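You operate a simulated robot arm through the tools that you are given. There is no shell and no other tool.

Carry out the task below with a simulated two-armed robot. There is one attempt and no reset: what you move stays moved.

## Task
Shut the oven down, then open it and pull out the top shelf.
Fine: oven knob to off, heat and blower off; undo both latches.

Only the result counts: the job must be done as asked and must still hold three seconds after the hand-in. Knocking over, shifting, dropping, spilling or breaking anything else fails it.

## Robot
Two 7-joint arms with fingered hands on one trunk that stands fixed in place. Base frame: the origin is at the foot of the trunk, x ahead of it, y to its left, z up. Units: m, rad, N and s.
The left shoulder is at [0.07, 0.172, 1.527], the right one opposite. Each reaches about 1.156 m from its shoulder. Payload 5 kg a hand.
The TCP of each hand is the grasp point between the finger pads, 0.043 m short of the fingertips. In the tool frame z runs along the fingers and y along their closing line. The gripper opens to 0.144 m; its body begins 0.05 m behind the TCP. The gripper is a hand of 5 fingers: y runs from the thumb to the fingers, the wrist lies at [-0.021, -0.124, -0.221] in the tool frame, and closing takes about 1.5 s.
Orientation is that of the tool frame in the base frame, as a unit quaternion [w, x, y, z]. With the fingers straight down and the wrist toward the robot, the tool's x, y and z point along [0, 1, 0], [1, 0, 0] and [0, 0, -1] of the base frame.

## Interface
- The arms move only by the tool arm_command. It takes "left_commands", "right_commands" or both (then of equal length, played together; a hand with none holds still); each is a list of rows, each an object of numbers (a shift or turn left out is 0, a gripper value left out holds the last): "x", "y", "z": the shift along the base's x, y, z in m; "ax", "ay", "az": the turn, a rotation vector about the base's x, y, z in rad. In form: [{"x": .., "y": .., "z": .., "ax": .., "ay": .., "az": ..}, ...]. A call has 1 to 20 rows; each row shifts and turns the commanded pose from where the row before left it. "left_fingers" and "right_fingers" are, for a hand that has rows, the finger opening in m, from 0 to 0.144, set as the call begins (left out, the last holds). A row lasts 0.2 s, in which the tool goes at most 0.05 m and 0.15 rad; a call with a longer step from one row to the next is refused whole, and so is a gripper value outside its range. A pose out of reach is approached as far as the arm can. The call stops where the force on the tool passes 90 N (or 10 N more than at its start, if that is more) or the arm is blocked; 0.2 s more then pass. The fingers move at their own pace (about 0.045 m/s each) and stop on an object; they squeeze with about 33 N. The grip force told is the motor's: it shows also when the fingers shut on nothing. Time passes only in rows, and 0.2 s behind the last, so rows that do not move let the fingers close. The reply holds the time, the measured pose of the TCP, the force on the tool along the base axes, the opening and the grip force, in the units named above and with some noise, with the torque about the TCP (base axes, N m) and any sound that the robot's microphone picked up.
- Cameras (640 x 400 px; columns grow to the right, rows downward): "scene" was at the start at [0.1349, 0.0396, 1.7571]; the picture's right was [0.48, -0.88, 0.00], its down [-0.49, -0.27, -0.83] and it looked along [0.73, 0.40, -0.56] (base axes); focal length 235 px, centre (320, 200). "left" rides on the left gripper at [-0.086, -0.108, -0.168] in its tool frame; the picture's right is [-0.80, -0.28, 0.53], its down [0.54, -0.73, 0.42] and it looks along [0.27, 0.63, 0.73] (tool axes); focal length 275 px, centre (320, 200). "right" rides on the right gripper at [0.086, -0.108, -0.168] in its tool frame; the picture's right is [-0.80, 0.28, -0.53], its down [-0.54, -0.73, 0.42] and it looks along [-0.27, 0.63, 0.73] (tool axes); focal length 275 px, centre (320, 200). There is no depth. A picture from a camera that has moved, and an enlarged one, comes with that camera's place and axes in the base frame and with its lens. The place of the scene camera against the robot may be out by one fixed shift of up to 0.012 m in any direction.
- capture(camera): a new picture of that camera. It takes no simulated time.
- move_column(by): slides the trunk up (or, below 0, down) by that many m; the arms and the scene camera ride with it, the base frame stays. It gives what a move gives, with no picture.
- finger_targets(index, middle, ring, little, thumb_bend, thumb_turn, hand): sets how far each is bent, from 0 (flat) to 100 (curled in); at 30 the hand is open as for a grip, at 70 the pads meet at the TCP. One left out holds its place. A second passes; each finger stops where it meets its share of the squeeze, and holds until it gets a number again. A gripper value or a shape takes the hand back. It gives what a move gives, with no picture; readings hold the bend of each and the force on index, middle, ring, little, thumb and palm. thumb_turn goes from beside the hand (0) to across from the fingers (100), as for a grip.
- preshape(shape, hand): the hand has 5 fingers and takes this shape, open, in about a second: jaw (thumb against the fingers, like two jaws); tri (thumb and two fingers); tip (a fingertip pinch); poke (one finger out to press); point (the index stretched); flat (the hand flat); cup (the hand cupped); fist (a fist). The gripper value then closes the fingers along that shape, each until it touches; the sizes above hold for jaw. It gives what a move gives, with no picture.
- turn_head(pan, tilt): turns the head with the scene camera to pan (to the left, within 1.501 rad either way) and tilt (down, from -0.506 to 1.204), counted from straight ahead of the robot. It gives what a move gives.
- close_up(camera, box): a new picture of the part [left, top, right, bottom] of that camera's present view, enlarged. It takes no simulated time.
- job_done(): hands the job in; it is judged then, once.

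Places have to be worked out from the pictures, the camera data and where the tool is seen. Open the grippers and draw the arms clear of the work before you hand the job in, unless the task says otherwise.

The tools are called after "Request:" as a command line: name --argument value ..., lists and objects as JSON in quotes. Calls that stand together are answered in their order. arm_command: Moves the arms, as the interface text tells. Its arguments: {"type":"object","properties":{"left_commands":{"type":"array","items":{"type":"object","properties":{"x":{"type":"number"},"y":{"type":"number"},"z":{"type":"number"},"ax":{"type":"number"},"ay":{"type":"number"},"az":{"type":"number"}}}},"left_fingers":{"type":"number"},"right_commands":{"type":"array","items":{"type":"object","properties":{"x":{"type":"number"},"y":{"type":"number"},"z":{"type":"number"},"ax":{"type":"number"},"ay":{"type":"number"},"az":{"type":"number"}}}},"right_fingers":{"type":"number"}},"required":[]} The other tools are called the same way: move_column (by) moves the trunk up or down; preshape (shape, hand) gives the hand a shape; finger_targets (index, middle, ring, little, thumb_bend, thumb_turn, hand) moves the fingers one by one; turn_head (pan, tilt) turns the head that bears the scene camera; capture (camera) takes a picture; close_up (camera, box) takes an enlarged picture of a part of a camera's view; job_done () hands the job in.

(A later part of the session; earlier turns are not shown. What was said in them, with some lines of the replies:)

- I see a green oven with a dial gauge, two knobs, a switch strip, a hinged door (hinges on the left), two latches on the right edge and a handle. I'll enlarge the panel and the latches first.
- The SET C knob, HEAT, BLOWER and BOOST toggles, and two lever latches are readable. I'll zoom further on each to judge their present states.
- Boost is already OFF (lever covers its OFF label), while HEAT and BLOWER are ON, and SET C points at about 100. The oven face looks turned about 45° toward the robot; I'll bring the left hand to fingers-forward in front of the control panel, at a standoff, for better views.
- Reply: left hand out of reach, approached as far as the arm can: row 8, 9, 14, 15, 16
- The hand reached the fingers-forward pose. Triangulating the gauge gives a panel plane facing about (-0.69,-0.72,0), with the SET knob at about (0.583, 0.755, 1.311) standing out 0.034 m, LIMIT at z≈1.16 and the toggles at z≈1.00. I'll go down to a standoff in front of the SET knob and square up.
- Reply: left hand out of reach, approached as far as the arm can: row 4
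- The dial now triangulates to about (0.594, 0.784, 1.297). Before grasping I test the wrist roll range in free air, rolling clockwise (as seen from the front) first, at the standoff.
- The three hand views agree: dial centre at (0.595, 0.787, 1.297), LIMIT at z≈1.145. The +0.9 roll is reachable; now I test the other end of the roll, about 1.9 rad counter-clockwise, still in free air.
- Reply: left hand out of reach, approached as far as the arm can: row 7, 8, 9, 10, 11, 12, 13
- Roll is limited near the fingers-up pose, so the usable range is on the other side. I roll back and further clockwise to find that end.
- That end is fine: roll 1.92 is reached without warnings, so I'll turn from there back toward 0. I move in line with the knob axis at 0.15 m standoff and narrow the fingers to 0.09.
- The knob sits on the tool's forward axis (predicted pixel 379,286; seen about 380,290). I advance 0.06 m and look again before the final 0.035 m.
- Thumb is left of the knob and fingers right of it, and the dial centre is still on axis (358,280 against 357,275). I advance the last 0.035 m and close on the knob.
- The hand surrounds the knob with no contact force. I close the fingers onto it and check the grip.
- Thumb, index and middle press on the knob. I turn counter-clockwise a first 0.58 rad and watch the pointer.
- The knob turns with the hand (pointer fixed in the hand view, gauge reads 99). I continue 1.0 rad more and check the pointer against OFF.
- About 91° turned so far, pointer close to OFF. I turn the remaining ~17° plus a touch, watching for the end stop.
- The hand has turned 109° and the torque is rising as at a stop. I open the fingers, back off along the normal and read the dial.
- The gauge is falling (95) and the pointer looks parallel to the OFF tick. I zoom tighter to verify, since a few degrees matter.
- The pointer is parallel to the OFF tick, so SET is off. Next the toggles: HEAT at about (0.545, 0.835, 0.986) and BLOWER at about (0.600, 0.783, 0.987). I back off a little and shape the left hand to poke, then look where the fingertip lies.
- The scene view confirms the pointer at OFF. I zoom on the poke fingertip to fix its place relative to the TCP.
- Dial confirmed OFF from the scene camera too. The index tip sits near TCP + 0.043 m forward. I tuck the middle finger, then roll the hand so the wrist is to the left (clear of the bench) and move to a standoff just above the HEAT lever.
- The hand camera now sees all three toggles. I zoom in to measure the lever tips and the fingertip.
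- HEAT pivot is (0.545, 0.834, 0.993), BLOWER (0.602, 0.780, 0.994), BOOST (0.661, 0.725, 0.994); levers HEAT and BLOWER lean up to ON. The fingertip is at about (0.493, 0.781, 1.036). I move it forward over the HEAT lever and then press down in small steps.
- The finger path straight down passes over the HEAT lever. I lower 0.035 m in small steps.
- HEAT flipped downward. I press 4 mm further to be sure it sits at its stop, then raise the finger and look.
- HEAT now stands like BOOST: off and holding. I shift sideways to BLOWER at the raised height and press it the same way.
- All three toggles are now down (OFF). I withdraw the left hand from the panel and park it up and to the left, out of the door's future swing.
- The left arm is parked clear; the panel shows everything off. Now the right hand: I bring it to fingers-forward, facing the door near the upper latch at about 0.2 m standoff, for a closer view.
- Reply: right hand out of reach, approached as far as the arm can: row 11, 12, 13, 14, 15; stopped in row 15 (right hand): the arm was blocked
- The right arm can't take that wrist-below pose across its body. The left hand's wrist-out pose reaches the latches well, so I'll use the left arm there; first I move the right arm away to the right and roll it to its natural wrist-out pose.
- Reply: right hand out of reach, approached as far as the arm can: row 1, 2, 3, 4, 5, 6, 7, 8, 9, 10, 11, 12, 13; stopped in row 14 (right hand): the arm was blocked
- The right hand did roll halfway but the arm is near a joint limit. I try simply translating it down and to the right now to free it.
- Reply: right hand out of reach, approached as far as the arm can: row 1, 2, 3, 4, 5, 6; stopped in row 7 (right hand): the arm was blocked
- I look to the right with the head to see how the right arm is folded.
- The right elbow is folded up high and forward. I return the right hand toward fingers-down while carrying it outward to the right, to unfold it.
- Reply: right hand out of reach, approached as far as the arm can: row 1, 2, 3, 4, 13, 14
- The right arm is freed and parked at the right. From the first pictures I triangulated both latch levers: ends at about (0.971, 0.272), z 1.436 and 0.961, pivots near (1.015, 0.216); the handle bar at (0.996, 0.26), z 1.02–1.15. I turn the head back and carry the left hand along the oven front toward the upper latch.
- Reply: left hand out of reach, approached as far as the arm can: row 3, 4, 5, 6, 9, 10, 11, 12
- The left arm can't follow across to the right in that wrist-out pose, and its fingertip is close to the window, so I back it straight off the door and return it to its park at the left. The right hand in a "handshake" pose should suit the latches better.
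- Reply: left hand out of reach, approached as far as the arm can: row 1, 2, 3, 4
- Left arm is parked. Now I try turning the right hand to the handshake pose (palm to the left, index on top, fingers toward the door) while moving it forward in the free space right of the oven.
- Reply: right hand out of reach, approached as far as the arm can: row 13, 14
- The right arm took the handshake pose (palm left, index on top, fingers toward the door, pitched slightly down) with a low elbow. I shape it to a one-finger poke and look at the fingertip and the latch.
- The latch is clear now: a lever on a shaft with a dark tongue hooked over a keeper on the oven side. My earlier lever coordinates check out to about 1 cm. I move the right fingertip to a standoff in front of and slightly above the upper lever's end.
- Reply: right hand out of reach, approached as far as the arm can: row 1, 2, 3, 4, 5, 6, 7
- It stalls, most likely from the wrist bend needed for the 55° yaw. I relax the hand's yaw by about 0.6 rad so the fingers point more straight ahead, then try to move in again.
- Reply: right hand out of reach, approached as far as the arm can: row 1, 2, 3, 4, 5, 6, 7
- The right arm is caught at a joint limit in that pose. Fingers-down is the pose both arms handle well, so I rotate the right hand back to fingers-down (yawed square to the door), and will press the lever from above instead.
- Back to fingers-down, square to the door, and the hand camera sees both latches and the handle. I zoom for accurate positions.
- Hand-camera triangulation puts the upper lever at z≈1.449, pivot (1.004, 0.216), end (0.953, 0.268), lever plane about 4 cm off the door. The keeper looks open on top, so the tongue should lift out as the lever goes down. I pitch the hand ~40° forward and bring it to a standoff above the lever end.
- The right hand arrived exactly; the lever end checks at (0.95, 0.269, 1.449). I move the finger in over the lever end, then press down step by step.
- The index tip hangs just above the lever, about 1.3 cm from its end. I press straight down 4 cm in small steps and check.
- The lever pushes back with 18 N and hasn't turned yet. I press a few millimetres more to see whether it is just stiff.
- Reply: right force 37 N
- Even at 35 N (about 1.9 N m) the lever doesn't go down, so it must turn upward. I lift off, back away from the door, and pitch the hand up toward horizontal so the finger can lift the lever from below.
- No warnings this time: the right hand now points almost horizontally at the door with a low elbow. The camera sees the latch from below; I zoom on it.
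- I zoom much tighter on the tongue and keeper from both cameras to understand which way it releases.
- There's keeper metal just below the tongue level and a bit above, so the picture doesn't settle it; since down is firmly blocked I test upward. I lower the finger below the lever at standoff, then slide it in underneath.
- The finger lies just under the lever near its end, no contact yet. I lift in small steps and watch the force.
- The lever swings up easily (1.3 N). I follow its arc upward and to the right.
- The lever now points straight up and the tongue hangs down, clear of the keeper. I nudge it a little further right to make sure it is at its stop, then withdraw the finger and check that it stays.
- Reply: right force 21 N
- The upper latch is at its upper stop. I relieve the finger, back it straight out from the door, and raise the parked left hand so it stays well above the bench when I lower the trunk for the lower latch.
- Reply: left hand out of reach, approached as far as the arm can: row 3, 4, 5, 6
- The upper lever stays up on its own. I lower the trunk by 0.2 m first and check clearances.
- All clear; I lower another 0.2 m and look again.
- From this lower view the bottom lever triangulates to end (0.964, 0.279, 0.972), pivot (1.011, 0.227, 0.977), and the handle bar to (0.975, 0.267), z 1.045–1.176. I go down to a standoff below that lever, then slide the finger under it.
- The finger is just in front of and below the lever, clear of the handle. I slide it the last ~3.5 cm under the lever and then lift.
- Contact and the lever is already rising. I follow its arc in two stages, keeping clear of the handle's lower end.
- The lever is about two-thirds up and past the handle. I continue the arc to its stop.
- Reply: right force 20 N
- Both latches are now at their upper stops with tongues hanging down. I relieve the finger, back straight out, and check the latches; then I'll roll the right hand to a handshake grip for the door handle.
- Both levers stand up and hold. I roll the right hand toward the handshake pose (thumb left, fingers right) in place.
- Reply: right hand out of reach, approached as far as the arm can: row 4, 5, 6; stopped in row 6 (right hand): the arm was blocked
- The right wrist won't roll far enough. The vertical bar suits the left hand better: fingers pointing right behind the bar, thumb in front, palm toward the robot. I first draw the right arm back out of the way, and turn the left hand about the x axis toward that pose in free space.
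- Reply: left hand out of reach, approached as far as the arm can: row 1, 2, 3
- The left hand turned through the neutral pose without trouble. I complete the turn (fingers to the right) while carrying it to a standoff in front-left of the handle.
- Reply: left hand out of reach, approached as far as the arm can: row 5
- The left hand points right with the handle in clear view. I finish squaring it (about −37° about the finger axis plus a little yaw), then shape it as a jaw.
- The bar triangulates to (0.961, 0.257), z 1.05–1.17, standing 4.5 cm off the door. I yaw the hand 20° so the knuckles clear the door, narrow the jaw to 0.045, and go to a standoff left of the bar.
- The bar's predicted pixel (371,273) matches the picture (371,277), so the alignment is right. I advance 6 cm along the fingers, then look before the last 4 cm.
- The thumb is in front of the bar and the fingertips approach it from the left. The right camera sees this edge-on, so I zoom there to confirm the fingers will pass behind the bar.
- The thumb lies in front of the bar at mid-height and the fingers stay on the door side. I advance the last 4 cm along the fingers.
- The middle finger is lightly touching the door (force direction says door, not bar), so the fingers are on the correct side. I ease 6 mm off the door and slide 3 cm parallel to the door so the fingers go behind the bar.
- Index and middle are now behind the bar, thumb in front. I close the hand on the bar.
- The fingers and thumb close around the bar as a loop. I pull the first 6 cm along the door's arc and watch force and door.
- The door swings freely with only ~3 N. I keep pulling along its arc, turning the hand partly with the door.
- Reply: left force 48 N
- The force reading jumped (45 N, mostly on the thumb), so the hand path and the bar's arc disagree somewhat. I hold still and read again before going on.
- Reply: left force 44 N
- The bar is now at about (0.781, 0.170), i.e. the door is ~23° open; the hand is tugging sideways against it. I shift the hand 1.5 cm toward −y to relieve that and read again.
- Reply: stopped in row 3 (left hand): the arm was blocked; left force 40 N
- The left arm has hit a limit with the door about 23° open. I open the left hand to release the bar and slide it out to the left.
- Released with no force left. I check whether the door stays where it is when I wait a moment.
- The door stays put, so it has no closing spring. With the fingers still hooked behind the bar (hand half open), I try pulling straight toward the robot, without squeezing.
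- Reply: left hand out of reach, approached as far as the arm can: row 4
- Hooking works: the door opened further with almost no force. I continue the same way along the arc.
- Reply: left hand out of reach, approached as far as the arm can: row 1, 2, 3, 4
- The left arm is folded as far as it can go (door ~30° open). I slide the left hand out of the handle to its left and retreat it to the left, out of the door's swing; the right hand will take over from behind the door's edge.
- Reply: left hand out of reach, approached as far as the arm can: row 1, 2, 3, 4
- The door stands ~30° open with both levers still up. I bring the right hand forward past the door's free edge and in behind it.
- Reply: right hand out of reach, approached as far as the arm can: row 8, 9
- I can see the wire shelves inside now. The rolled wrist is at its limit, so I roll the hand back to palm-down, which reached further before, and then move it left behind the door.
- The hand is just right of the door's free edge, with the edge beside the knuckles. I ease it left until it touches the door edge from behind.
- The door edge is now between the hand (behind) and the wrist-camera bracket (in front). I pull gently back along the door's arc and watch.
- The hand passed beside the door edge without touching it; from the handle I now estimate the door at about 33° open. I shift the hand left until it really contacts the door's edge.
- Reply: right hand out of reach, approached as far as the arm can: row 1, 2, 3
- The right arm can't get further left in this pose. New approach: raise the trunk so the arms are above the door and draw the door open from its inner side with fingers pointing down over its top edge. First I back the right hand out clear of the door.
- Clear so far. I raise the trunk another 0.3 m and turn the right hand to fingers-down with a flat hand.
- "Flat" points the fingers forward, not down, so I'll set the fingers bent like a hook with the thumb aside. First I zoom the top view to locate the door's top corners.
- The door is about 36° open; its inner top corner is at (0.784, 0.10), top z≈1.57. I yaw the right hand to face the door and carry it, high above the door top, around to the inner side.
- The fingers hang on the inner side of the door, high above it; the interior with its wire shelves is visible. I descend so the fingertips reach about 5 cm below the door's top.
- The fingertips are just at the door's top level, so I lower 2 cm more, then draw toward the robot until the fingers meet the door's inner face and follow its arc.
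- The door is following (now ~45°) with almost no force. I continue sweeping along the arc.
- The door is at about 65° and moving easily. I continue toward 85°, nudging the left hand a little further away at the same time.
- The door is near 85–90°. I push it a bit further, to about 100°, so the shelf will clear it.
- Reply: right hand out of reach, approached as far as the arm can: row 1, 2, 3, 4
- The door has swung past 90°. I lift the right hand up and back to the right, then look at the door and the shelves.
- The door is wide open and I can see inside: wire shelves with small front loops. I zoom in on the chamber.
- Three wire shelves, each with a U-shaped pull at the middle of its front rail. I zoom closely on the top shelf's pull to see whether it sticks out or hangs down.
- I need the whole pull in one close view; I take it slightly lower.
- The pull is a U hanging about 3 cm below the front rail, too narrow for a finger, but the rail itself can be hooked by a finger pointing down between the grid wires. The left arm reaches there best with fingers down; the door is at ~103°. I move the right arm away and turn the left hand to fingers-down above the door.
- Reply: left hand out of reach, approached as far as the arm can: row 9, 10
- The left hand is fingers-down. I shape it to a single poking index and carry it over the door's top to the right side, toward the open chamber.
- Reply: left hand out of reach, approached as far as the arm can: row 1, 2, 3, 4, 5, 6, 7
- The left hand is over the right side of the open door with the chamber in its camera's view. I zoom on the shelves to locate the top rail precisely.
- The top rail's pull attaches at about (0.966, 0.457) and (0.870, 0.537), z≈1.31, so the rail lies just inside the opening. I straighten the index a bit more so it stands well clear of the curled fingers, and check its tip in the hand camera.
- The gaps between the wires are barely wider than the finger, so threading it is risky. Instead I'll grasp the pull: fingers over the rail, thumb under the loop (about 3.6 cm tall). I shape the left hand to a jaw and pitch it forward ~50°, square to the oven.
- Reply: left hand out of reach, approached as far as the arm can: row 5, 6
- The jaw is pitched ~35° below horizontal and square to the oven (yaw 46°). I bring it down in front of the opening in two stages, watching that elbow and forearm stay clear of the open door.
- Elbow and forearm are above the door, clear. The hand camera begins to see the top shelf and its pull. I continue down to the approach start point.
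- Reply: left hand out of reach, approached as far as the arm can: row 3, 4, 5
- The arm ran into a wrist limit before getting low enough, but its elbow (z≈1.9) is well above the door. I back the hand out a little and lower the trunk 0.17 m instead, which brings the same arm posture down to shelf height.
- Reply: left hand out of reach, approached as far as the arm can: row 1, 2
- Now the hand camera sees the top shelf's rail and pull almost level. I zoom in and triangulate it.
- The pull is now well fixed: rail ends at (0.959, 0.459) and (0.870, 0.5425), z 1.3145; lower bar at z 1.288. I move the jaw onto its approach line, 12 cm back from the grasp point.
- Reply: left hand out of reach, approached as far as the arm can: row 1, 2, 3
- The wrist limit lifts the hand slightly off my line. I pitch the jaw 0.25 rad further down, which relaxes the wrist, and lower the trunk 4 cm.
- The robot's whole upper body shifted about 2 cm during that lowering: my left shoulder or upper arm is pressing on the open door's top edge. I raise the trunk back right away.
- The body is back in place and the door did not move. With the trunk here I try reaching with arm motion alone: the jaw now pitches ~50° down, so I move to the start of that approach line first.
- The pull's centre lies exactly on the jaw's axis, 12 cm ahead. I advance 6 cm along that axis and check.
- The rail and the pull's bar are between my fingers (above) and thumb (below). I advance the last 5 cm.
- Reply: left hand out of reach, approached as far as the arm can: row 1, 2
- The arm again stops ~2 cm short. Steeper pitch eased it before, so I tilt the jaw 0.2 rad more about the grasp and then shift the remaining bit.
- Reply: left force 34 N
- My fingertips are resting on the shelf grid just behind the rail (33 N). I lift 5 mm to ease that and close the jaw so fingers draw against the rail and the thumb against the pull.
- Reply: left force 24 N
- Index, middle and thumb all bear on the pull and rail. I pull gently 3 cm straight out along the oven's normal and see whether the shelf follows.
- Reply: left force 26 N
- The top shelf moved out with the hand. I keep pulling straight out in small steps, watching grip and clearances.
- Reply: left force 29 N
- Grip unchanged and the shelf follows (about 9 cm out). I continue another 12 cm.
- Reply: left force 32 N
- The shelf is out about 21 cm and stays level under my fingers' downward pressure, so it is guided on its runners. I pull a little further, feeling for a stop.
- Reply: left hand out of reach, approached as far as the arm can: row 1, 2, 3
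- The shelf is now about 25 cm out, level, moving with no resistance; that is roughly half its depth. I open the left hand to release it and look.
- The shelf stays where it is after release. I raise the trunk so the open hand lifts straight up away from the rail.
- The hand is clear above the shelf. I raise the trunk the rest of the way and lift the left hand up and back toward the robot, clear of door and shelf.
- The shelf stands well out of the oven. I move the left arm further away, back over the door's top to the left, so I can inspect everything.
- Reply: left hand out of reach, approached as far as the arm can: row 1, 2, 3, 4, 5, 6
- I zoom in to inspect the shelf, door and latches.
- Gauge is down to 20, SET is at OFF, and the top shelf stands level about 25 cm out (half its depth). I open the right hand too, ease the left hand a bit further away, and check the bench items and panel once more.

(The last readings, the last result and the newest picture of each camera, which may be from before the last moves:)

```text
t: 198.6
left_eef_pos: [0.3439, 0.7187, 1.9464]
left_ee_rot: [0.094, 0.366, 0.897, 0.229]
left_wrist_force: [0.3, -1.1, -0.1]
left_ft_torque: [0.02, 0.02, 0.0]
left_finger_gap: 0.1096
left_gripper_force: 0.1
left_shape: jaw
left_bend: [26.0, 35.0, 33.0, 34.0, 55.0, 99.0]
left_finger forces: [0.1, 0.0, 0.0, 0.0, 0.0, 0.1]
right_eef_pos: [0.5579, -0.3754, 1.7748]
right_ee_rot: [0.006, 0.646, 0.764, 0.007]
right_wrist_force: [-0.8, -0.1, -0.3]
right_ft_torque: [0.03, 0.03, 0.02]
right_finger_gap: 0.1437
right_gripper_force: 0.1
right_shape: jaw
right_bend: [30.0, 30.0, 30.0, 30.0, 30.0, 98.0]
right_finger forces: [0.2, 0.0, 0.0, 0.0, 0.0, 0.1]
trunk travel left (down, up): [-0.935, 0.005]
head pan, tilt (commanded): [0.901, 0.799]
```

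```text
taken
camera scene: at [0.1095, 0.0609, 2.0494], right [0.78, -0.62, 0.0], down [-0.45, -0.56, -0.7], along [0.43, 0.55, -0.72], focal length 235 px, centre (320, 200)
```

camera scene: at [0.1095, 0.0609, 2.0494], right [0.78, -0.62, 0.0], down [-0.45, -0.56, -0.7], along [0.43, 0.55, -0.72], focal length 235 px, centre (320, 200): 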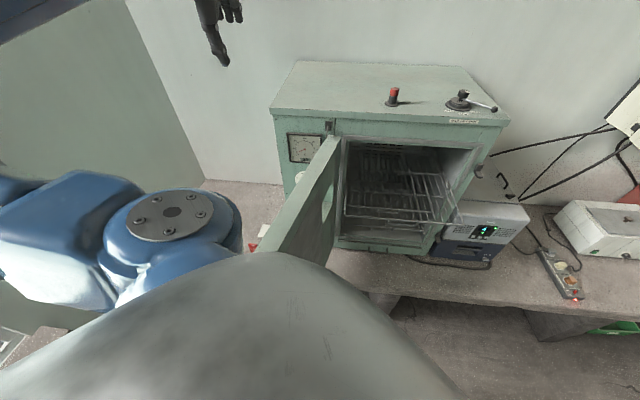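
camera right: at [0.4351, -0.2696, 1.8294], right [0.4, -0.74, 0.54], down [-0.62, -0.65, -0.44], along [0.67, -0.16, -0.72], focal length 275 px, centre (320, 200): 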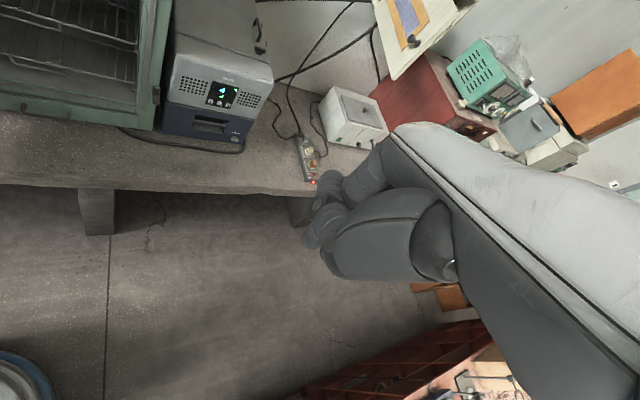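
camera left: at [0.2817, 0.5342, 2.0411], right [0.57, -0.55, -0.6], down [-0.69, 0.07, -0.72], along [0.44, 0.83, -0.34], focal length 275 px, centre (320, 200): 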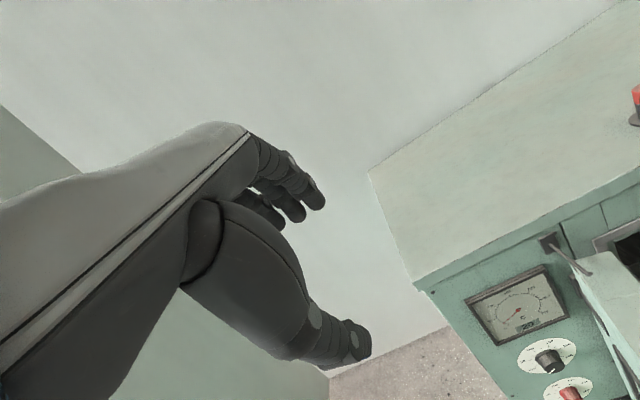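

Everything visible looks right. The door's front with the latches faces away from the head now, so I turn the left hand (high above, clear) to look back at the door front and confirm both levers are still up.

Request:
arm_command --left_commands '[{"az": -0.15}, {"az": -0.15}, {"az": -0.15}, {"az": -0.15}, {"az": -0.15}, {"az": -0.15}, {"az": -0.15}, {"az": -0.15}, {}]'

Request:
capture --camera "left"

```text
t: 200.6
left_eef_pos: [0.3409, 0.7174, 1.9463]
left_ee_rot: [0.206, 0.809, 0.534, 0.137]
left_wrist_force: [-0.1, -0.5, 0.2]
left_ft_torque: [0.04, -0.02, -0.01]
left_finger_gap: 0.1099
left_gripper_force: 0.1
left_shape: jaw
left_bend: [26.0, 35.0, 33.0, 34.0, 55.0, 99.0]
left_finger forces: [0.0, 0.0, 0.0, 0.1, 0.1, 0.1]
right_eef_pos: [0.556, -0.3757, 1.775]
right_ee_rot: [0.005, 0.645, 0.764, 0.008]
right_wrist_force: [0.0, 0.4, 0.7]
right_ft_torque: [-0.02, 0.0, 0.03]
right_finger_gap: 0.1439
right_gripper_force: 0.2
right_shape: jaw
right_bend: [30.0, 30.0, 30.0, 30.0, 30.0, 98.0]
right_finger forces: [0.0, 0.0, 0.0, 0.0, 0.0, 0.0]
trunk travel left (down, up): [-0.935, 0.005]
head pan, tilt (commanded): [0.901, 0.799]
```

```text
taken
camera left: at [0.1454, 0.7074, 2.0407], right [-0.31, -0.73, -0.6], down [-0.18, 0.67, -0.72], along [0.93, -0.11, -0.34], focal length 275 px, centre (320, 200)
```

left: 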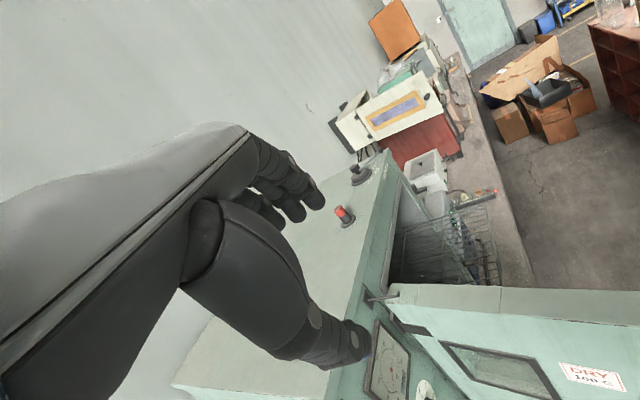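

The rotation is reachable and the door front comes into view. I turn further to see the latch side.

Request:
arm_command --left_commands '[{"az": -0.15, "y": 0.02}, {"az": -0.15, "y": 0.02}, {"az": -0.15, "y": 0.02}, {"az": -0.15}, {"az": -0.15}, {"az": -0.15}, {}]'

Request:
capture --camera "left"

```text
t: 202.4
left_eef_pos: [0.3379, 0.7764, 1.9767]
left_ee_rot: [0.253, 0.952, 0.142, 0.097]
left_wrist_force: [1.3, 0.1, -1.0]
left_ft_torque: [-0.04, 0.1, -0.08]
left_finger_gap: 0.1099
left_gripper_force: 0.0
left_shape: jaw
left_bend: [26.0, 35.0, 33.0, 34.0, 55.0, 99.0]
left_finger forces: [0.0, 0.0, 0.1, 0.0, 0.0, 0.1]
left hand out of reach, approached as far as the arm can: row 6
right_eef_pos: [0.5694, -0.3736, 1.7706]
right_ee_rot: [0.003, 0.644, 0.765, 0.006]
right_wrist_force: [2.0, 1.8, -0.1]
right_ft_torque: [-0.09, 0.18, 0.07]
right_finger_gap: 0.1442
right_gripper_force: 0.0
right_shape: jaw
right_bend: [30.0, 30.0, 30.0, 30.0, 30.0, 98.0]
right_finger forces: [0.0, 0.1, 0.0, 0.0, 0.1, 0.1]
trunk travel left (down, up): [-0.935, 0.005]
head pan, tilt (commanded): [0.901, 0.799]
stopped in row 7 (left hand): the arm was blocked; the commanded pose is now the measured one
```

```text
taken
camera left: at [0.1895, 0.9147, 2.054], right [-0.67, -0.26, -0.69], down [0.46, 0.58, -0.67], along [0.58, -0.77, -0.28], focal length 275 px, centre (320, 200)
```

left: 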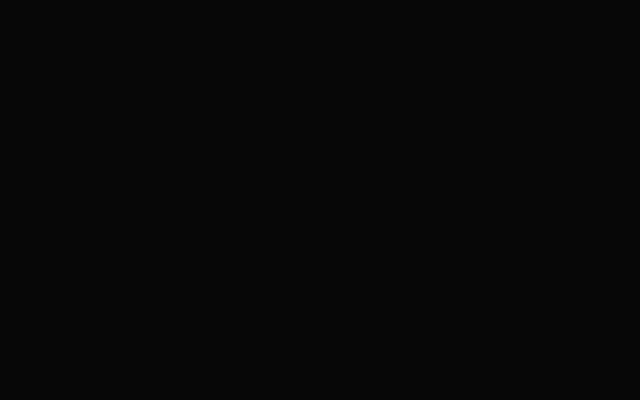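

The view is black and the arm reports blocked: the camera bracket has reached the side wall or similar. I turn straight back the way I came.

Request:
arm_command --left_commands '[{"y": -0.02, "az": 0.1}, {"y": -0.02, "az": 0.15}, {"y": -0.02, "az": 0.15}, {"az": 0.15}, {}]'

Request:
capture --camera "left"

Request:
capture --camera "scene"

```text
t: 203.6
left_eef_pos: [0.3206, 0.7169, 1.9779]
left_ee_rot: [0.216, 0.878, 0.394, 0.166]
left_wrist_force: [-0.8, -0.4, 0.0]
left_ft_torque: [0.02, -0.04, 0.0]
left_finger_gap: 0.11
left_gripper_force: 0.0
left_shape: jaw
left_bend: [26.0, 35.0, 33.0, 34.0, 55.0, 99.0]
left_finger forces: [0.0, 0.1, 0.1, 0.0, 0.0, 0.0]
right_eef_pos: [0.5526, -0.3755, 1.7771]
right_ee_rot: [0.007, 0.645, 0.764, 0.009]
right_wrist_force: [-0.6, 0.4, 0.0]
right_ft_torque: [0.04, -0.02, 0.0]
right_finger_gap: 0.1438
right_gripper_force: 0.1
right_shape: jaw
right_bend: [30.0, 30.0, 30.0, 30.0, 30.0, 98.0]
right_finger forces: [0.0, 0.0, 0.0, 0.0, 0.1, 0.0]
trunk travel left (down, up): [-0.935, 0.005]
head pan, tilt (commanded): [0.901, 0.799]
```

```text
taken
camera left: at [0.1206, 0.7563, 2.0545], right [-0.43, -0.57, -0.7], down [0.09, 0.74, -0.66], along [0.9, -0.35, -0.27], focal length 275 px, centre (320, 200)
```

left: 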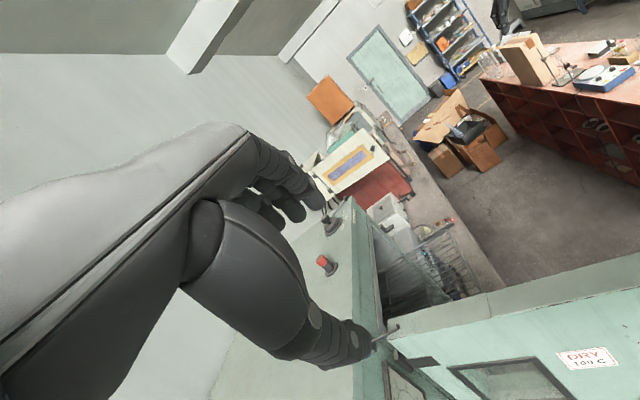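

```text
taken
camera scene: at [0.1024, 0.0606, 2.0498], right [0.78, -0.62, 0.0], down [-0.44, -0.56, -0.7], along [0.43, 0.55, -0.72], focal length 235 px, centre (320, 200)
```

scene: 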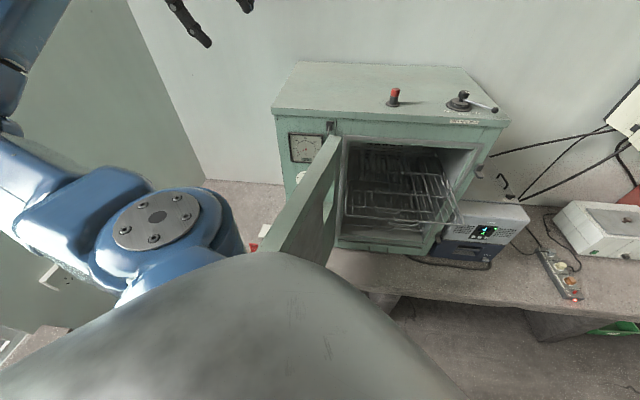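

Clear again; that was the side wall, nothing else touched. I shift the left hand away from that wall and tilt its camera down to get a look at the latch edge from above.

Request:
arm_command --left_commands '[{"y": -0.04, "ax": 0.087, "ay": 0.105, "az": 0.0167}, {"y": -0.04, "ax": 0.087, "ay": 0.105, "az": 0.0167}, {"y": -0.04, "ax": 0.087, "ay": 0.105, "az": 0.0167}, {"y": -0.03, "ax": 0.087, "ay": 0.105, "az": 0.0167}, {"az": -0.14}, {"az": -0.14}, {"az": -0.14}, {}]'

Request:
capture --camera "left"

Request:
capture --camera "scene"

```text
t: 205.4
left_eef_pos: [0.3265, 0.5603, 1.98]
left_ee_rot: [-0.018, 0.972, 0.225, 0.057]
left_wrist_force: [-0.6, -0.5, -0.3]
left_ft_torque: [0.04, -0.01, -0.01]
left_finger_gap: 0.1099
left_gripper_force: 0.1
left_shape: jaw
left_bend: [26.0, 35.0, 33.0, 34.0, 55.0, 99.0]
left_finger forces: [0.0, 0.0, 0.0, 0.1, 0.0, 0.0]
right_eef_pos: [0.556, -0.376, 1.7762]
right_ee_rot: [0.005, 0.645, 0.764, 0.008]
right_wrist_force: [-0.8, 0.2, 0.1]
right_ft_torque: [0.02, 0.02, -0.02]
right_finger_gap: 0.1438
right_gripper_force: 0.1
right_shape: jaw
right_bend: [30.0, 30.0, 30.0, 30.0, 30.0, 98.0]
right_finger forces: [0.0, 0.0, 0.1, 0.1, 0.0, 0.1]
trunk travel left (down, up): [-0.935, 0.005]
head pan, tilt (commanded): [0.901, 0.799]
```

```text
taken
camera left: at [0.184, 0.6103, 2.1362], right [-0.78, -0.06, -0.62], down [0.21, 0.91, -0.35], along [0.59, -0.4, -0.7], focal length 275 px, centre (320, 200)
```

left: 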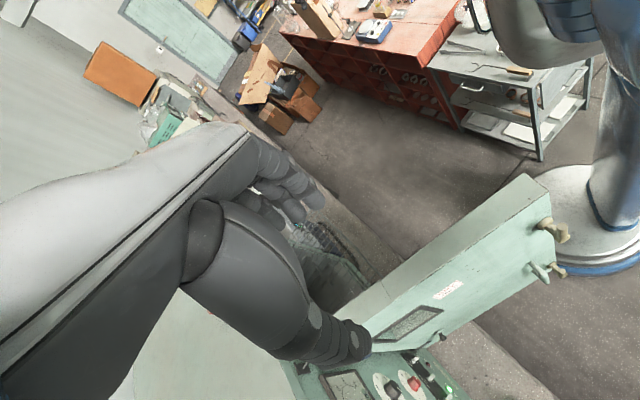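

```text
taken
camera scene: at [0.1068, 0.0591, 2.0496], right [0.78, -0.62, 0.0], down [-0.45, -0.56, -0.7], along [0.43, 0.55, -0.72], focal length 235 px, centre (320, 200)
```

scene: 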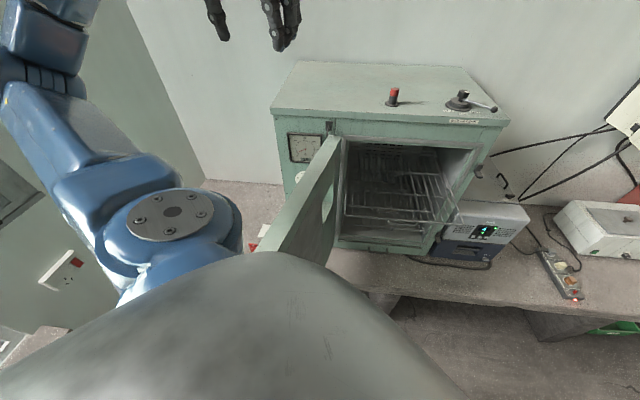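

Excellent view: the open door, its handle and both latches, plus the panel are visible. I zoom on the latches and the switches.

Request:
close_up --camera "left" --box '[490, 190, 610, 300]'

Request:
close_up --camera "left" --box '[320, 340, 470, 400]'

Request:
close_up --camera "scene" --box '[230, 100, 500, 270]'

```text
3.64 times, centred on (550, 245) of left
camera zoom: at [0.184, 0.6103, 2.1362], right [-0.78, -0.06, -0.62], down [0.21, 0.91, -0.35], along [0.59, -0.4, -0.7], focal length 1001 px, centre (-516, 36)
```

zoom: 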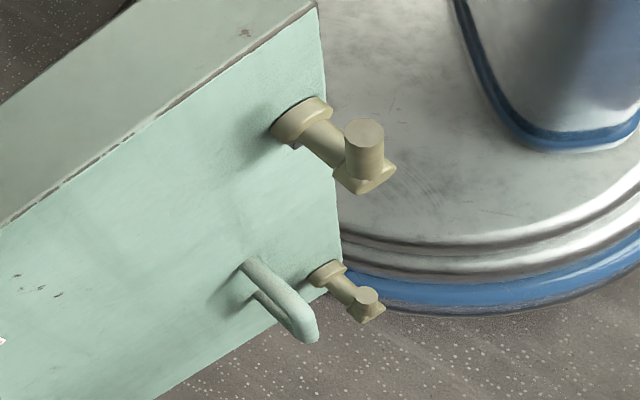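

```text
4.27 times, centred on (395, 370) of left
camera zoom: at [0.184, 0.6103, 2.1362], right [-0.78, -0.06, -0.62], down [0.21, 0.91, -0.35], along [0.59, -0.4, -0.7], focal length 1174 px, centre (0, -525)
```

zoom: 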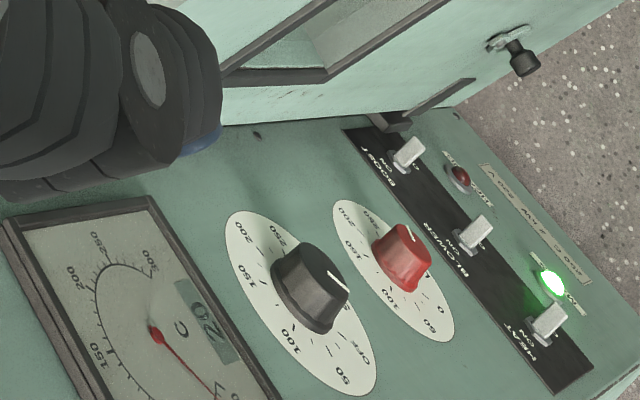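

```text
2.35 times, centred on (365, 185) of scene
camera zoom: at [0.1068, 0.0591, 2.0496], right [0.78, -0.62, 0.0], down [-0.45, -0.56, -0.7], along [0.43, 0.55, -0.72], focal length 554 px, centre (214, 235)
```

zoom: 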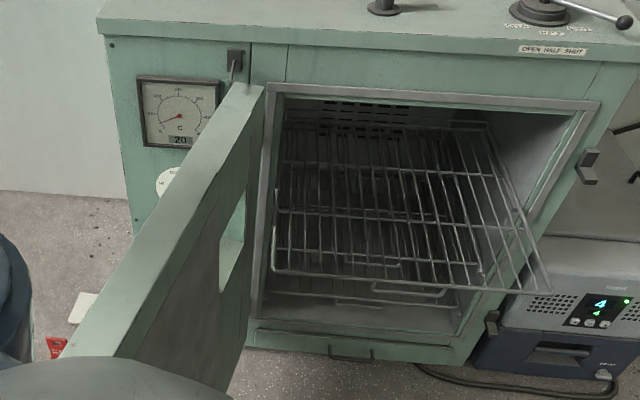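

Both levers stand straight up (seen end-on), all three toggles and the SET pointer are at OFF, and the shelf holds. Since the shelf met no stop, I'll draw it a bit further with the right hand: fingertips resting on the grid just behind the rail, dragging outward. First I shape the right hand and bring it over, high up.

Request:
finger_targets --hand "right" --index 65 --middle 65 --ring 65 --little 65 --thumb_bend 100 --thumb_turn 100

Request:
arm_command --right_commands '[{"x": 0.02, "y": 0.04, "az": 0.1}, {"x": 0.02, "y": 0.04, "az": 0.1}, {"x": 0.02, "y": 0.04, "az": 0.1}, {"x": 0.02, "y": 0.04, "az": 0.1}, {"x": 0.02, "y": 0.04, "az": 0.1}, {"x": 0.02, "y": 0.042, "az": 0.06}, {"x": 0.02, "y": 0.042}, {"x": 0.02, "y": 0.042}, {"x": 0.02, "y": 0.042}, {"x": 0.015, "y": 0.042}, {"x": 0.01, "y": 0.042}, {"x": 0.01, "y": 0.042}, {}]'

Request:
capture --camera "right"

Request:
turn_head --pan 0.5 --tilt 0.65

Request:
capture --camera "scene"

```text
t: 206.4
left_eef_pos: [0.3269, 0.5625, 1.9781]
left_ee_rot: [-0.018, 0.972, 0.226, 0.056]
left_wrist_force: [0.7, 0.3, -0.4]
left_ft_torque: [0.01, 0.01, 0.01]
left_finger_gap: 0.1099
left_gripper_force: 0.0
left_shape: jaw
left_bend: [26.0, 35.0, 33.0, 34.0, 55.0, 99.0]
left_finger forces: [0.0, 0.0, 0.0, 0.1, 0.0, 0.0]
right_eef_pos: [0.5568, -0.3744, 1.7738]
right_ee_rot: [0.006, 0.644, 0.765, 0.008]
right_wrist_force: [0.7, -0.5, 0.1]
right_ft_torque: [0.02, -0.02, -0.01]
right_finger_gap: 0.0188
right_gripper_force: 0.1
right_shape: fingers
right_bend: [50.0, 65.0, 65.0, 65.0, 88.0, 100.0]
right_finger forces: [0.0, 0.1, 0.0, 0.0, 0.1, 0.0]
trunk travel left (down, up): [-0.935, 0.005]
head pan, tilt (commanded): [0.901, 0.799]
```

```text
t: 209.2
left_eef_pos: [0.3267, 0.5647, 1.9774]
left_ee_rot: [-0.019, 0.972, 0.226, 0.056]
left_wrist_force: [0.1, -0.2, -0.1]
left_ft_torque: [-0.01, 0.02, 0.0]
left_finger_gap: 0.1099
left_gripper_force: 0.1
left_shape: jaw
left_bend: [26.0, 35.0, 33.0, 34.0, 55.0, 99.0]
left_finger forces: [0.0, 0.0, 0.0, 0.0, 0.0, 0.1]
right_eef_pos: [0.77, 0.1216, 1.7747]
right_ee_rot: [0.003, 0.408, 0.913, 0.009]
right_wrist_force: [-0.9, 0.2, 0.5]
right_ft_torque: [-0.02, 0.0, -0.05]
right_finger_gap: 0.019
right_gripper_force: 0.0
right_shape: fingers
right_bend: [50.0, 65.0, 65.0, 65.0, 89.0, 100.0]
right_finger forces: [0.0, 0.0, 0.1, 0.0, 0.1, 0.0]
trunk travel left (down, up): [-0.935, 0.005]
head pan, tilt (commanded): [0.901, 0.799]
```

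```text
taken
camera right: at [0.6299, 0.111, 1.9408], right [0.74, -0.41, 0.54], down [-0.17, -0.88, -0.44], along [0.65, 0.23, -0.72], focal length 275 px, centre (320, 200)
```

right: 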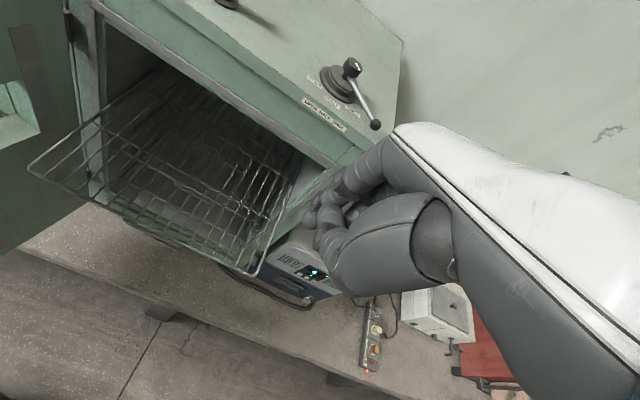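

```text
t: 210.1
left_eef_pos: [0.3268, 0.5626, 1.9778]
left_ee_rot: [-0.018, 0.972, 0.226, 0.056]
left_wrist_force: [0.1, -0.8, 0.0]
left_ft_torque: [0.02, 0.02, 0.0]
left_finger_gap: 0.1101
left_gripper_force: 0.2
left_shape: jaw
left_bend: [26.0, 35.0, 33.0, 34.0, 55.0, 99.0]
left_finger forces: [0.0, 0.0, 0.0, 0.1, 0.1, 0.1]
right_eef_pos: [0.7693, 0.1191, 1.7753]
right_ee_rot: [0.003, 0.408, 0.913, 0.009]
right_wrist_force: [0.5, -0.2, 0.2]
right_ft_torque: [0.05, 0.01, 0.03]
right_finger_gap: 0.0192
right_gripper_force: 0.1
right_shape: fingers
right_bend: [50.0, 65.0, 65.0, 65.0, 89.0, 100.0]
right_finger forces: [0.1, 0.0, 0.0, 0.0, 0.0, 0.1]
trunk travel left (down, up): [-0.935, 0.005]
head pan, tilt (commanded): [0.499, 0.649]
```

```text
taken
camera scene: at [0.1335, 0.0389, 2.0621], right [0.48, -0.88, 0.0], down [-0.53, -0.29, -0.8], along [0.7, 0.38, -0.61], focal length 235 px, centre (320, 200)
```

scene: 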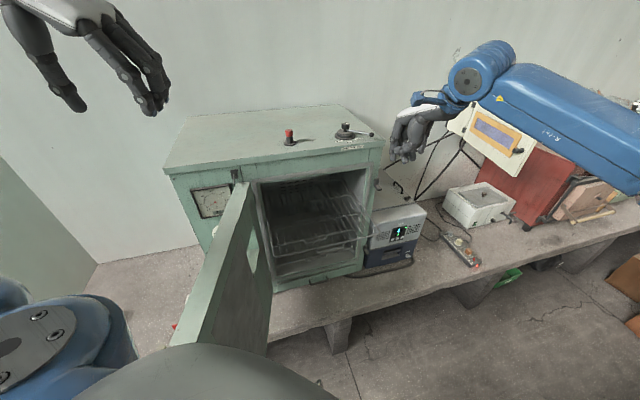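

The right camera shows the shelf clearly, front rail at about (0.75, 0.335), level. I move the right hand above a spot 3 cm behind the rail and descend to just above the grid.

Request:
arm_command --right_commands '[{"x": 0.001, "y": 0.045}, {"x": 0.001, "y": 0.045}, {"x": 0.001, "y": 0.045}, {"x": 0.002, "y": 0.045, "z": -0.01}, {"x": 0.002, "y": 0.045, "z": -0.02}, {"y": 0.008, "z": -0.045}, {"z": -0.045}, {"z": -0.045}, {"z": -0.045}, {"z": -0.045}, {"z": -0.045}, {"z": -0.04}, {}]'

Request:
capture --camera "right"

Request:
capture --camera "scene"

```text
t: 212.9
left_eef_pos: [0.3274, 0.5635, 1.978]
left_ee_rot: [-0.018, 0.972, 0.226, 0.056]
left_wrist_force: [0.1, 0.1, -0.2]
left_ft_torque: [-0.02, 0.0, 0.01]
left_finger_gap: 0.11
left_gripper_force: 0.1
left_shape: jaw
left_bend: [26.0, 35.0, 33.0, 34.0, 55.0, 99.0]
left_finger forces: [0.0, 0.0, 0.1, 0.0, 0.0, 0.0]
right_eef_pos: [0.7762, 0.3523, 1.4339]
right_ee_rot: [0.003, 0.408, 0.913, 0.009]
right_wrist_force: [0.3, 0.1, 0.7]
right_ft_torque: [-0.01, -0.01, 0.0]
right_finger_gap: 0.0193
right_gripper_force: 0.1
right_shape: fingers
right_bend: [50.0, 65.0, 65.0, 65.0, 89.0, 100.0]
right_finger forces: [0.0, 0.0, 0.0, 0.1, 0.0, 0.1]
trunk travel left (down, up): [-0.935, 0.005]
head pan, tilt (commanded): [0.499, 0.649]
```

```text
taken
camera right: at [0.6358, 0.3426, 1.6], right [0.74, -0.41, 0.54], down [-0.17, -0.88, -0.44], along [0.66, 0.23, -0.72], focal length 275 px, centre (320, 200)
```

right: 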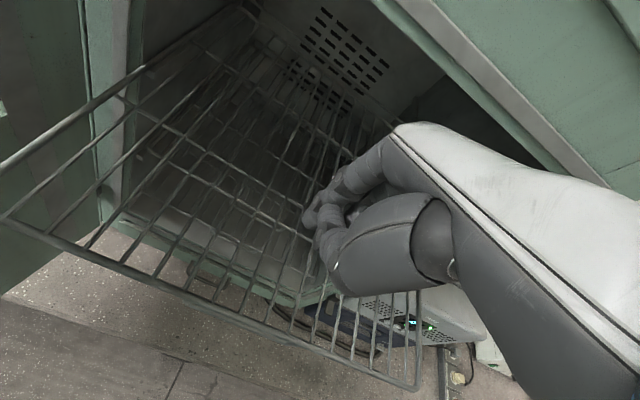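

```text
taken
camera scene: at [0.1334, 0.0395, 2.0621], right [0.48, -0.88, 0.0], down [-0.53, -0.29, -0.8], along [0.7, 0.38, -0.6], focal length 235 px, centre (320, 200)
```

scene: 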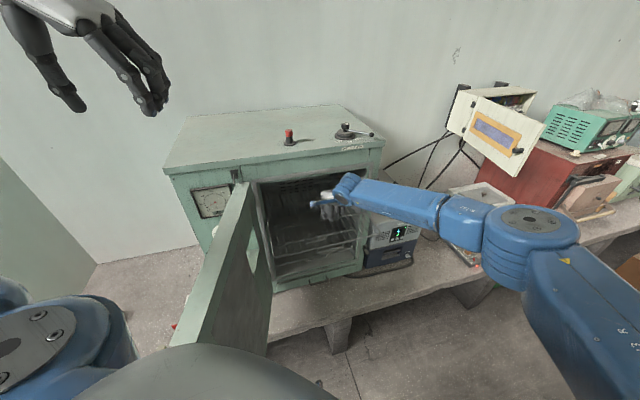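

The rail lies about 5.7 cm in front of where the fingertips would land, so the shelf is ~26 cm out. I shift 3 cm outward and lower gently until the fingertips touch the grid.

Request:
arm_command --right_commands '[{"x": -0.022, "y": -0.0233}, {"z": -0.03}, {"z": -0.02}, {"z": -0.01}, {"z": -0.006}, {}]'

Request:
capture --camera "right"

```text
t: 214.3
left_eef_pos: [0.3269, 0.5608, 1.9786]
left_ee_rot: [-0.018, 0.972, 0.226, 0.056]
left_wrist_force: [0.3, 0.0, 1.5]
left_ft_torque: [0.03, 0.03, 0.0]
left_finger_gap: 0.11
left_gripper_force: 0.0
left_shape: jaw
left_bend: [26.0, 35.0, 33.0, 34.0, 55.0, 99.0]
left_finger forces: [0.0, 0.0, 0.0, 0.1, 0.0, 0.0]
right_eef_pos: [0.7561, 0.3266, 1.3665]
right_ee_rot: [0.003, 0.408, 0.913, 0.009]
right_wrist_force: [-0.5, -1.1, 2.7]
right_ft_torque: [0.09, -0.03, 0.0]
right_finger_gap: 0.0192
right_gripper_force: 1.3
right_shape: fingers
right_bend: [50.0, 65.0, 65.0, 65.0, 89.0, 100.0]
right_finger forces: [2.8, 0.0, 0.0, 0.0, 0.0, 0.0]
trunk travel left (down, up): [-0.935, 0.005]
head pan, tilt (commanded): [0.499, 0.649]
```

```text
taken
camera right: at [0.6163, 0.3161, 1.5323], right [0.74, -0.41, 0.54], down [-0.17, -0.88, -0.44], along [0.66, 0.23, -0.72], focal length 275 px, centre (320, 200)
```

right: 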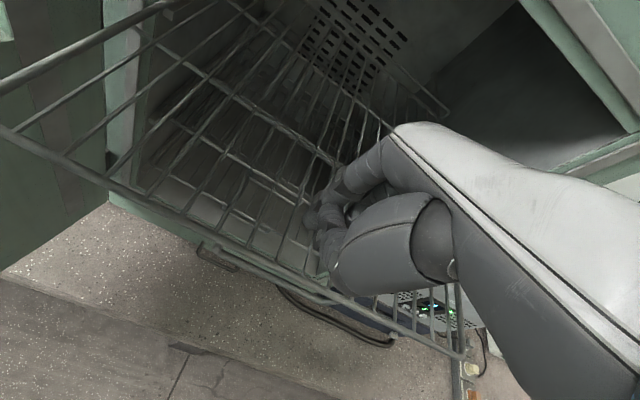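

The index touches the grid lightly (2.8 N). I press 4 mm more and drag outward in small steps.

Request:
arm_command --right_commands '[{"z": -0.005}, {"x": -0.0137, "y": -0.0145}, {"x": -0.0137, "y": -0.0145}, {"x": -0.0137, "y": -0.0145}, {}]'

Request:
capture --camera "right"

```text
t: 215.5
left_eef_pos: [0.3243, 0.5624, 1.9788]
left_ee_rot: [-0.019, 0.972, 0.226, 0.057]
left_wrist_force: [0.5, -0.1, 0.7]
left_ft_torque: [0.01, 0.02, 0.03]
left_finger_gap: 0.11
left_gripper_force: 0.0
left_shape: jaw
left_bend: [26.0, 35.0, 33.0, 34.0, 55.0, 99.0]
left_finger forces: [0.0, 0.0, 0.0, 0.0, 0.1, 0.0]
right_eef_pos: [0.7116, 0.2862, 1.3661]
right_ee_rot: [0.003, 0.408, 0.913, 0.009]
right_wrist_force: [3.0, 2.8, 24.2]
right_ft_torque: [1.43, -0.93, -0.07]
right_finger_gap: 0.0258
right_gripper_force: 11.8
right_shape: fingers
right_bend: [45.0, 65.0, 65.0, 65.0, 91.0, 100.0]
right_finger forces: [23.9, 0.1, 0.0, 0.0, 0.0, 0.1]
trunk travel left (down, up): [-0.935, 0.005]
head pan, tilt (commanded): [0.499, 0.649]
```

```text
taken
camera right: at [0.5716, 0.2751, 1.5308], right [0.73, -0.41, 0.54], down [-0.17, -0.88, -0.44], along [0.66, 0.23, -0.72], focal length 275 px, centre (320, 200)
```

right: 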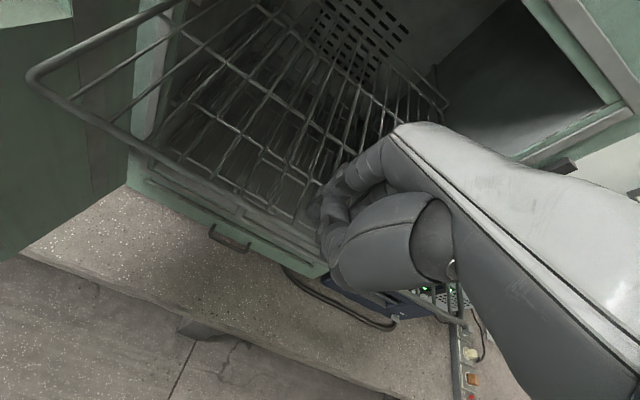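

The fingertip slid over the grid with 4 N of drag and the shelf did not move, whereas it followed freely at under 2 N before: it is at its outer stop (~25 cm). I lift the right hand straight up and withdraw it to the right.

Request:
arm_command --right_commands '[{"z": 0.03}, {"z": 0.045}, {"z": 0.045}, {"z": 0.045}, {"z": 0.045}, {"z": 0.045}, {"z": 0.045}, {"y": -0.045, "z": 0.02}, {"y": -0.045, "z": 0.02}, {"y": -0.045}, {"y": -0.045}, {"y": -0.045}, {"x": -0.01, "y": -0.045}, {"x": -0.01, "y": -0.045}, {"x": -0.01, "y": -0.045}, {"x": -0.01, "y": -0.045}, {"x": -0.01, "y": -0.045}, {"y": -0.045}, {}]'

Request:
preshape --shape "jaw" --hand "right"

Request:
capture --camera "scene"

Request:
close_up --camera "scene" --box '[200, 130, 400, 300]'

Request:
capture --camera "left"

```text
t: 219.5
left_eef_pos: [0.3268, 0.5619, 1.9779]
left_ee_rot: [-0.019, 0.972, 0.226, 0.057]
left_wrist_force: [-0.3, 0.3, -0.6]
left_ft_torque: [-0.03, 0.01, -0.01]
left_finger_gap: 0.1101
left_gripper_force: 0.0
left_shape: jaw
left_bend: [26.0, 35.0, 33.0, 34.0, 55.0, 99.0]
left_finger forces: [0.0, 0.1, 0.1, 0.0, 0.0, 0.1]
right_eef_pos: [0.6657, -0.2078, 1.7012]
right_ee_rot: [0.002, 0.408, 0.913, 0.009]
right_wrist_force: [-0.3, 0.5, -0.3]
right_ft_torque: [0.01, -0.03, -0.01]
right_finger_gap: 0.0242
right_gripper_force: 0.1
right_shape: fingers
right_bend: [45.0, 65.0, 65.0, 65.0, 91.0, 100.0]
right_finger forces: [0.0, 0.0, 0.1, 0.0, 0.1, 0.0]
trunk travel left (down, up): [-0.935, 0.005]
head pan, tilt (commanded): [0.499, 0.649]
```

```text
t: 220.4
left_eef_pos: [0.3269, 0.564, 1.9789]
left_ee_rot: [-0.018, 0.972, 0.227, 0.055]
left_wrist_force: [-0.2, 0.5, -0.1]
left_ft_torque: [-0.02, -0.01, 0.02]
left_finger_gap: 0.1102
left_gripper_force: 0.0
left_shape: jaw
left_bend: [26.0, 35.0, 33.0, 34.0, 55.0, 99.0]
left_finger forces: [0.0, 0.1, 0.1, 0.1, 0.0, 0.0]
right_eef_pos: [0.6656, -0.2081, 1.702]
right_ee_rot: [0.003, 0.408, 0.913, 0.009]
right_wrist_force: [-0.2, 0.6, 0.2]
right_ft_torque: [0.03, -0.01, -0.01]
right_finger_gap: 0.1439
right_gripper_force: 0.1
right_shape: jaw
right_bend: [30.0, 30.0, 30.0, 30.0, 30.0, 98.0]
right_finger forces: [0.0, 0.0, 0.0, 0.0, 0.0, 0.0]
trunk travel left (down, up): [-0.935, 0.005]
head pan, tilt (commanded): [0.499, 0.649]
```

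```text
taken
camera scene: at [0.134, 0.0398, 2.062], right [0.48, -0.88, 0.0], down [-0.53, -0.29, -0.8], along [0.7, 0.38, -0.61], focal length 235 px, centre (320, 200)
```

scene: 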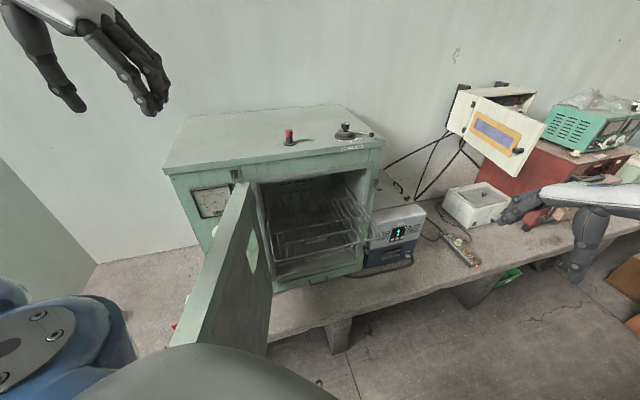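

```text
2.35 times, centred on (300, 215) of scene
camera zoom: at [0.134, 0.0398, 2.062], right [0.48, -0.88, 0.0], down [-0.53, -0.29, -0.8], along [0.7, 0.38, -0.61], focal length 554 px, centre (367, 165)
```

zoom: 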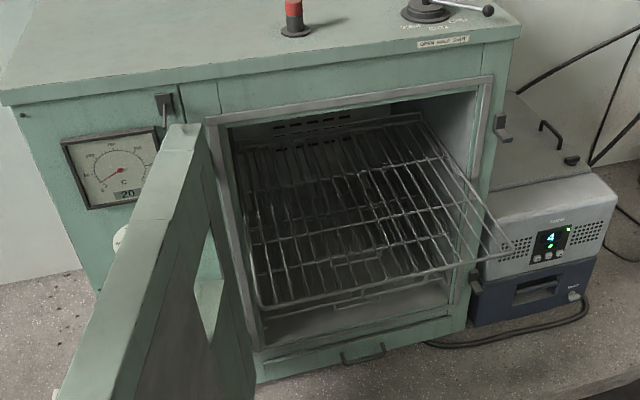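

```text
taken
camera left: at [0.1851, 0.6126, 2.1353], right [-0.78, -0.06, -0.62], down [0.21, 0.91, -0.35], along [0.59, -0.4, -0.7], focal length 275 px, centre (320, 200)
```

left: 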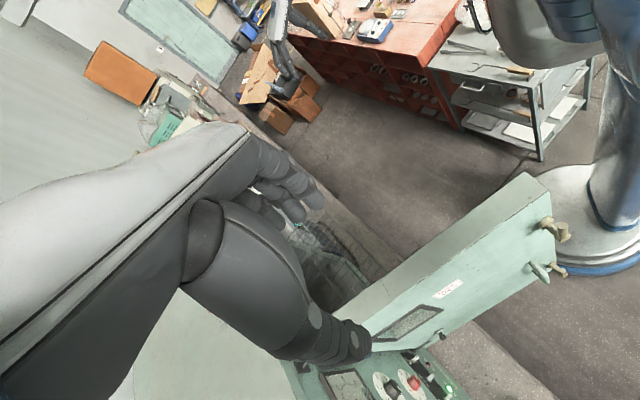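

The final state checks out:
- SET is at OFF, and HEAT and BLOWER are down.
- Both latch levers are up.
- The door stands open at about 100°.
- The top shelf is pulled out about 25 cm, level, and no longer moves when drawn.
- Both hands are open and clear of the oven.

I hand the job in.

Request:
job_done

```text
The job is handed in.
```

The oven is shut down and open, with the top shelf pulled out. The job is handed in.

- **Controls:** the SET C knob is at OFF and the HEAT and BLOWER switches are off. BOOST was already off and I left it alone. The gauge had fallen to 20 by the end.
- **Latches:** both needed to be turned upward. They were still in the undone position when I checked just before hand-in.
- **Door:** it stands open at about 100° and stays there on its own.
- **Shelf:** the top shelf is out about 25 cm, roughly half its depth, and level. A further light pull did not move it, so I took it to be at its stop.

While I was working:

- **Door top:** my left arm pressed briefly on the top of the open door. The door did not shift.
- **Side wall:** my left hand touched what was probably the side wall during the final check.
- **Bench items:** I last had a clear view of the small items to the left of the oven shortly after opening the door, and they were undisturbed. I did no work near them after that.
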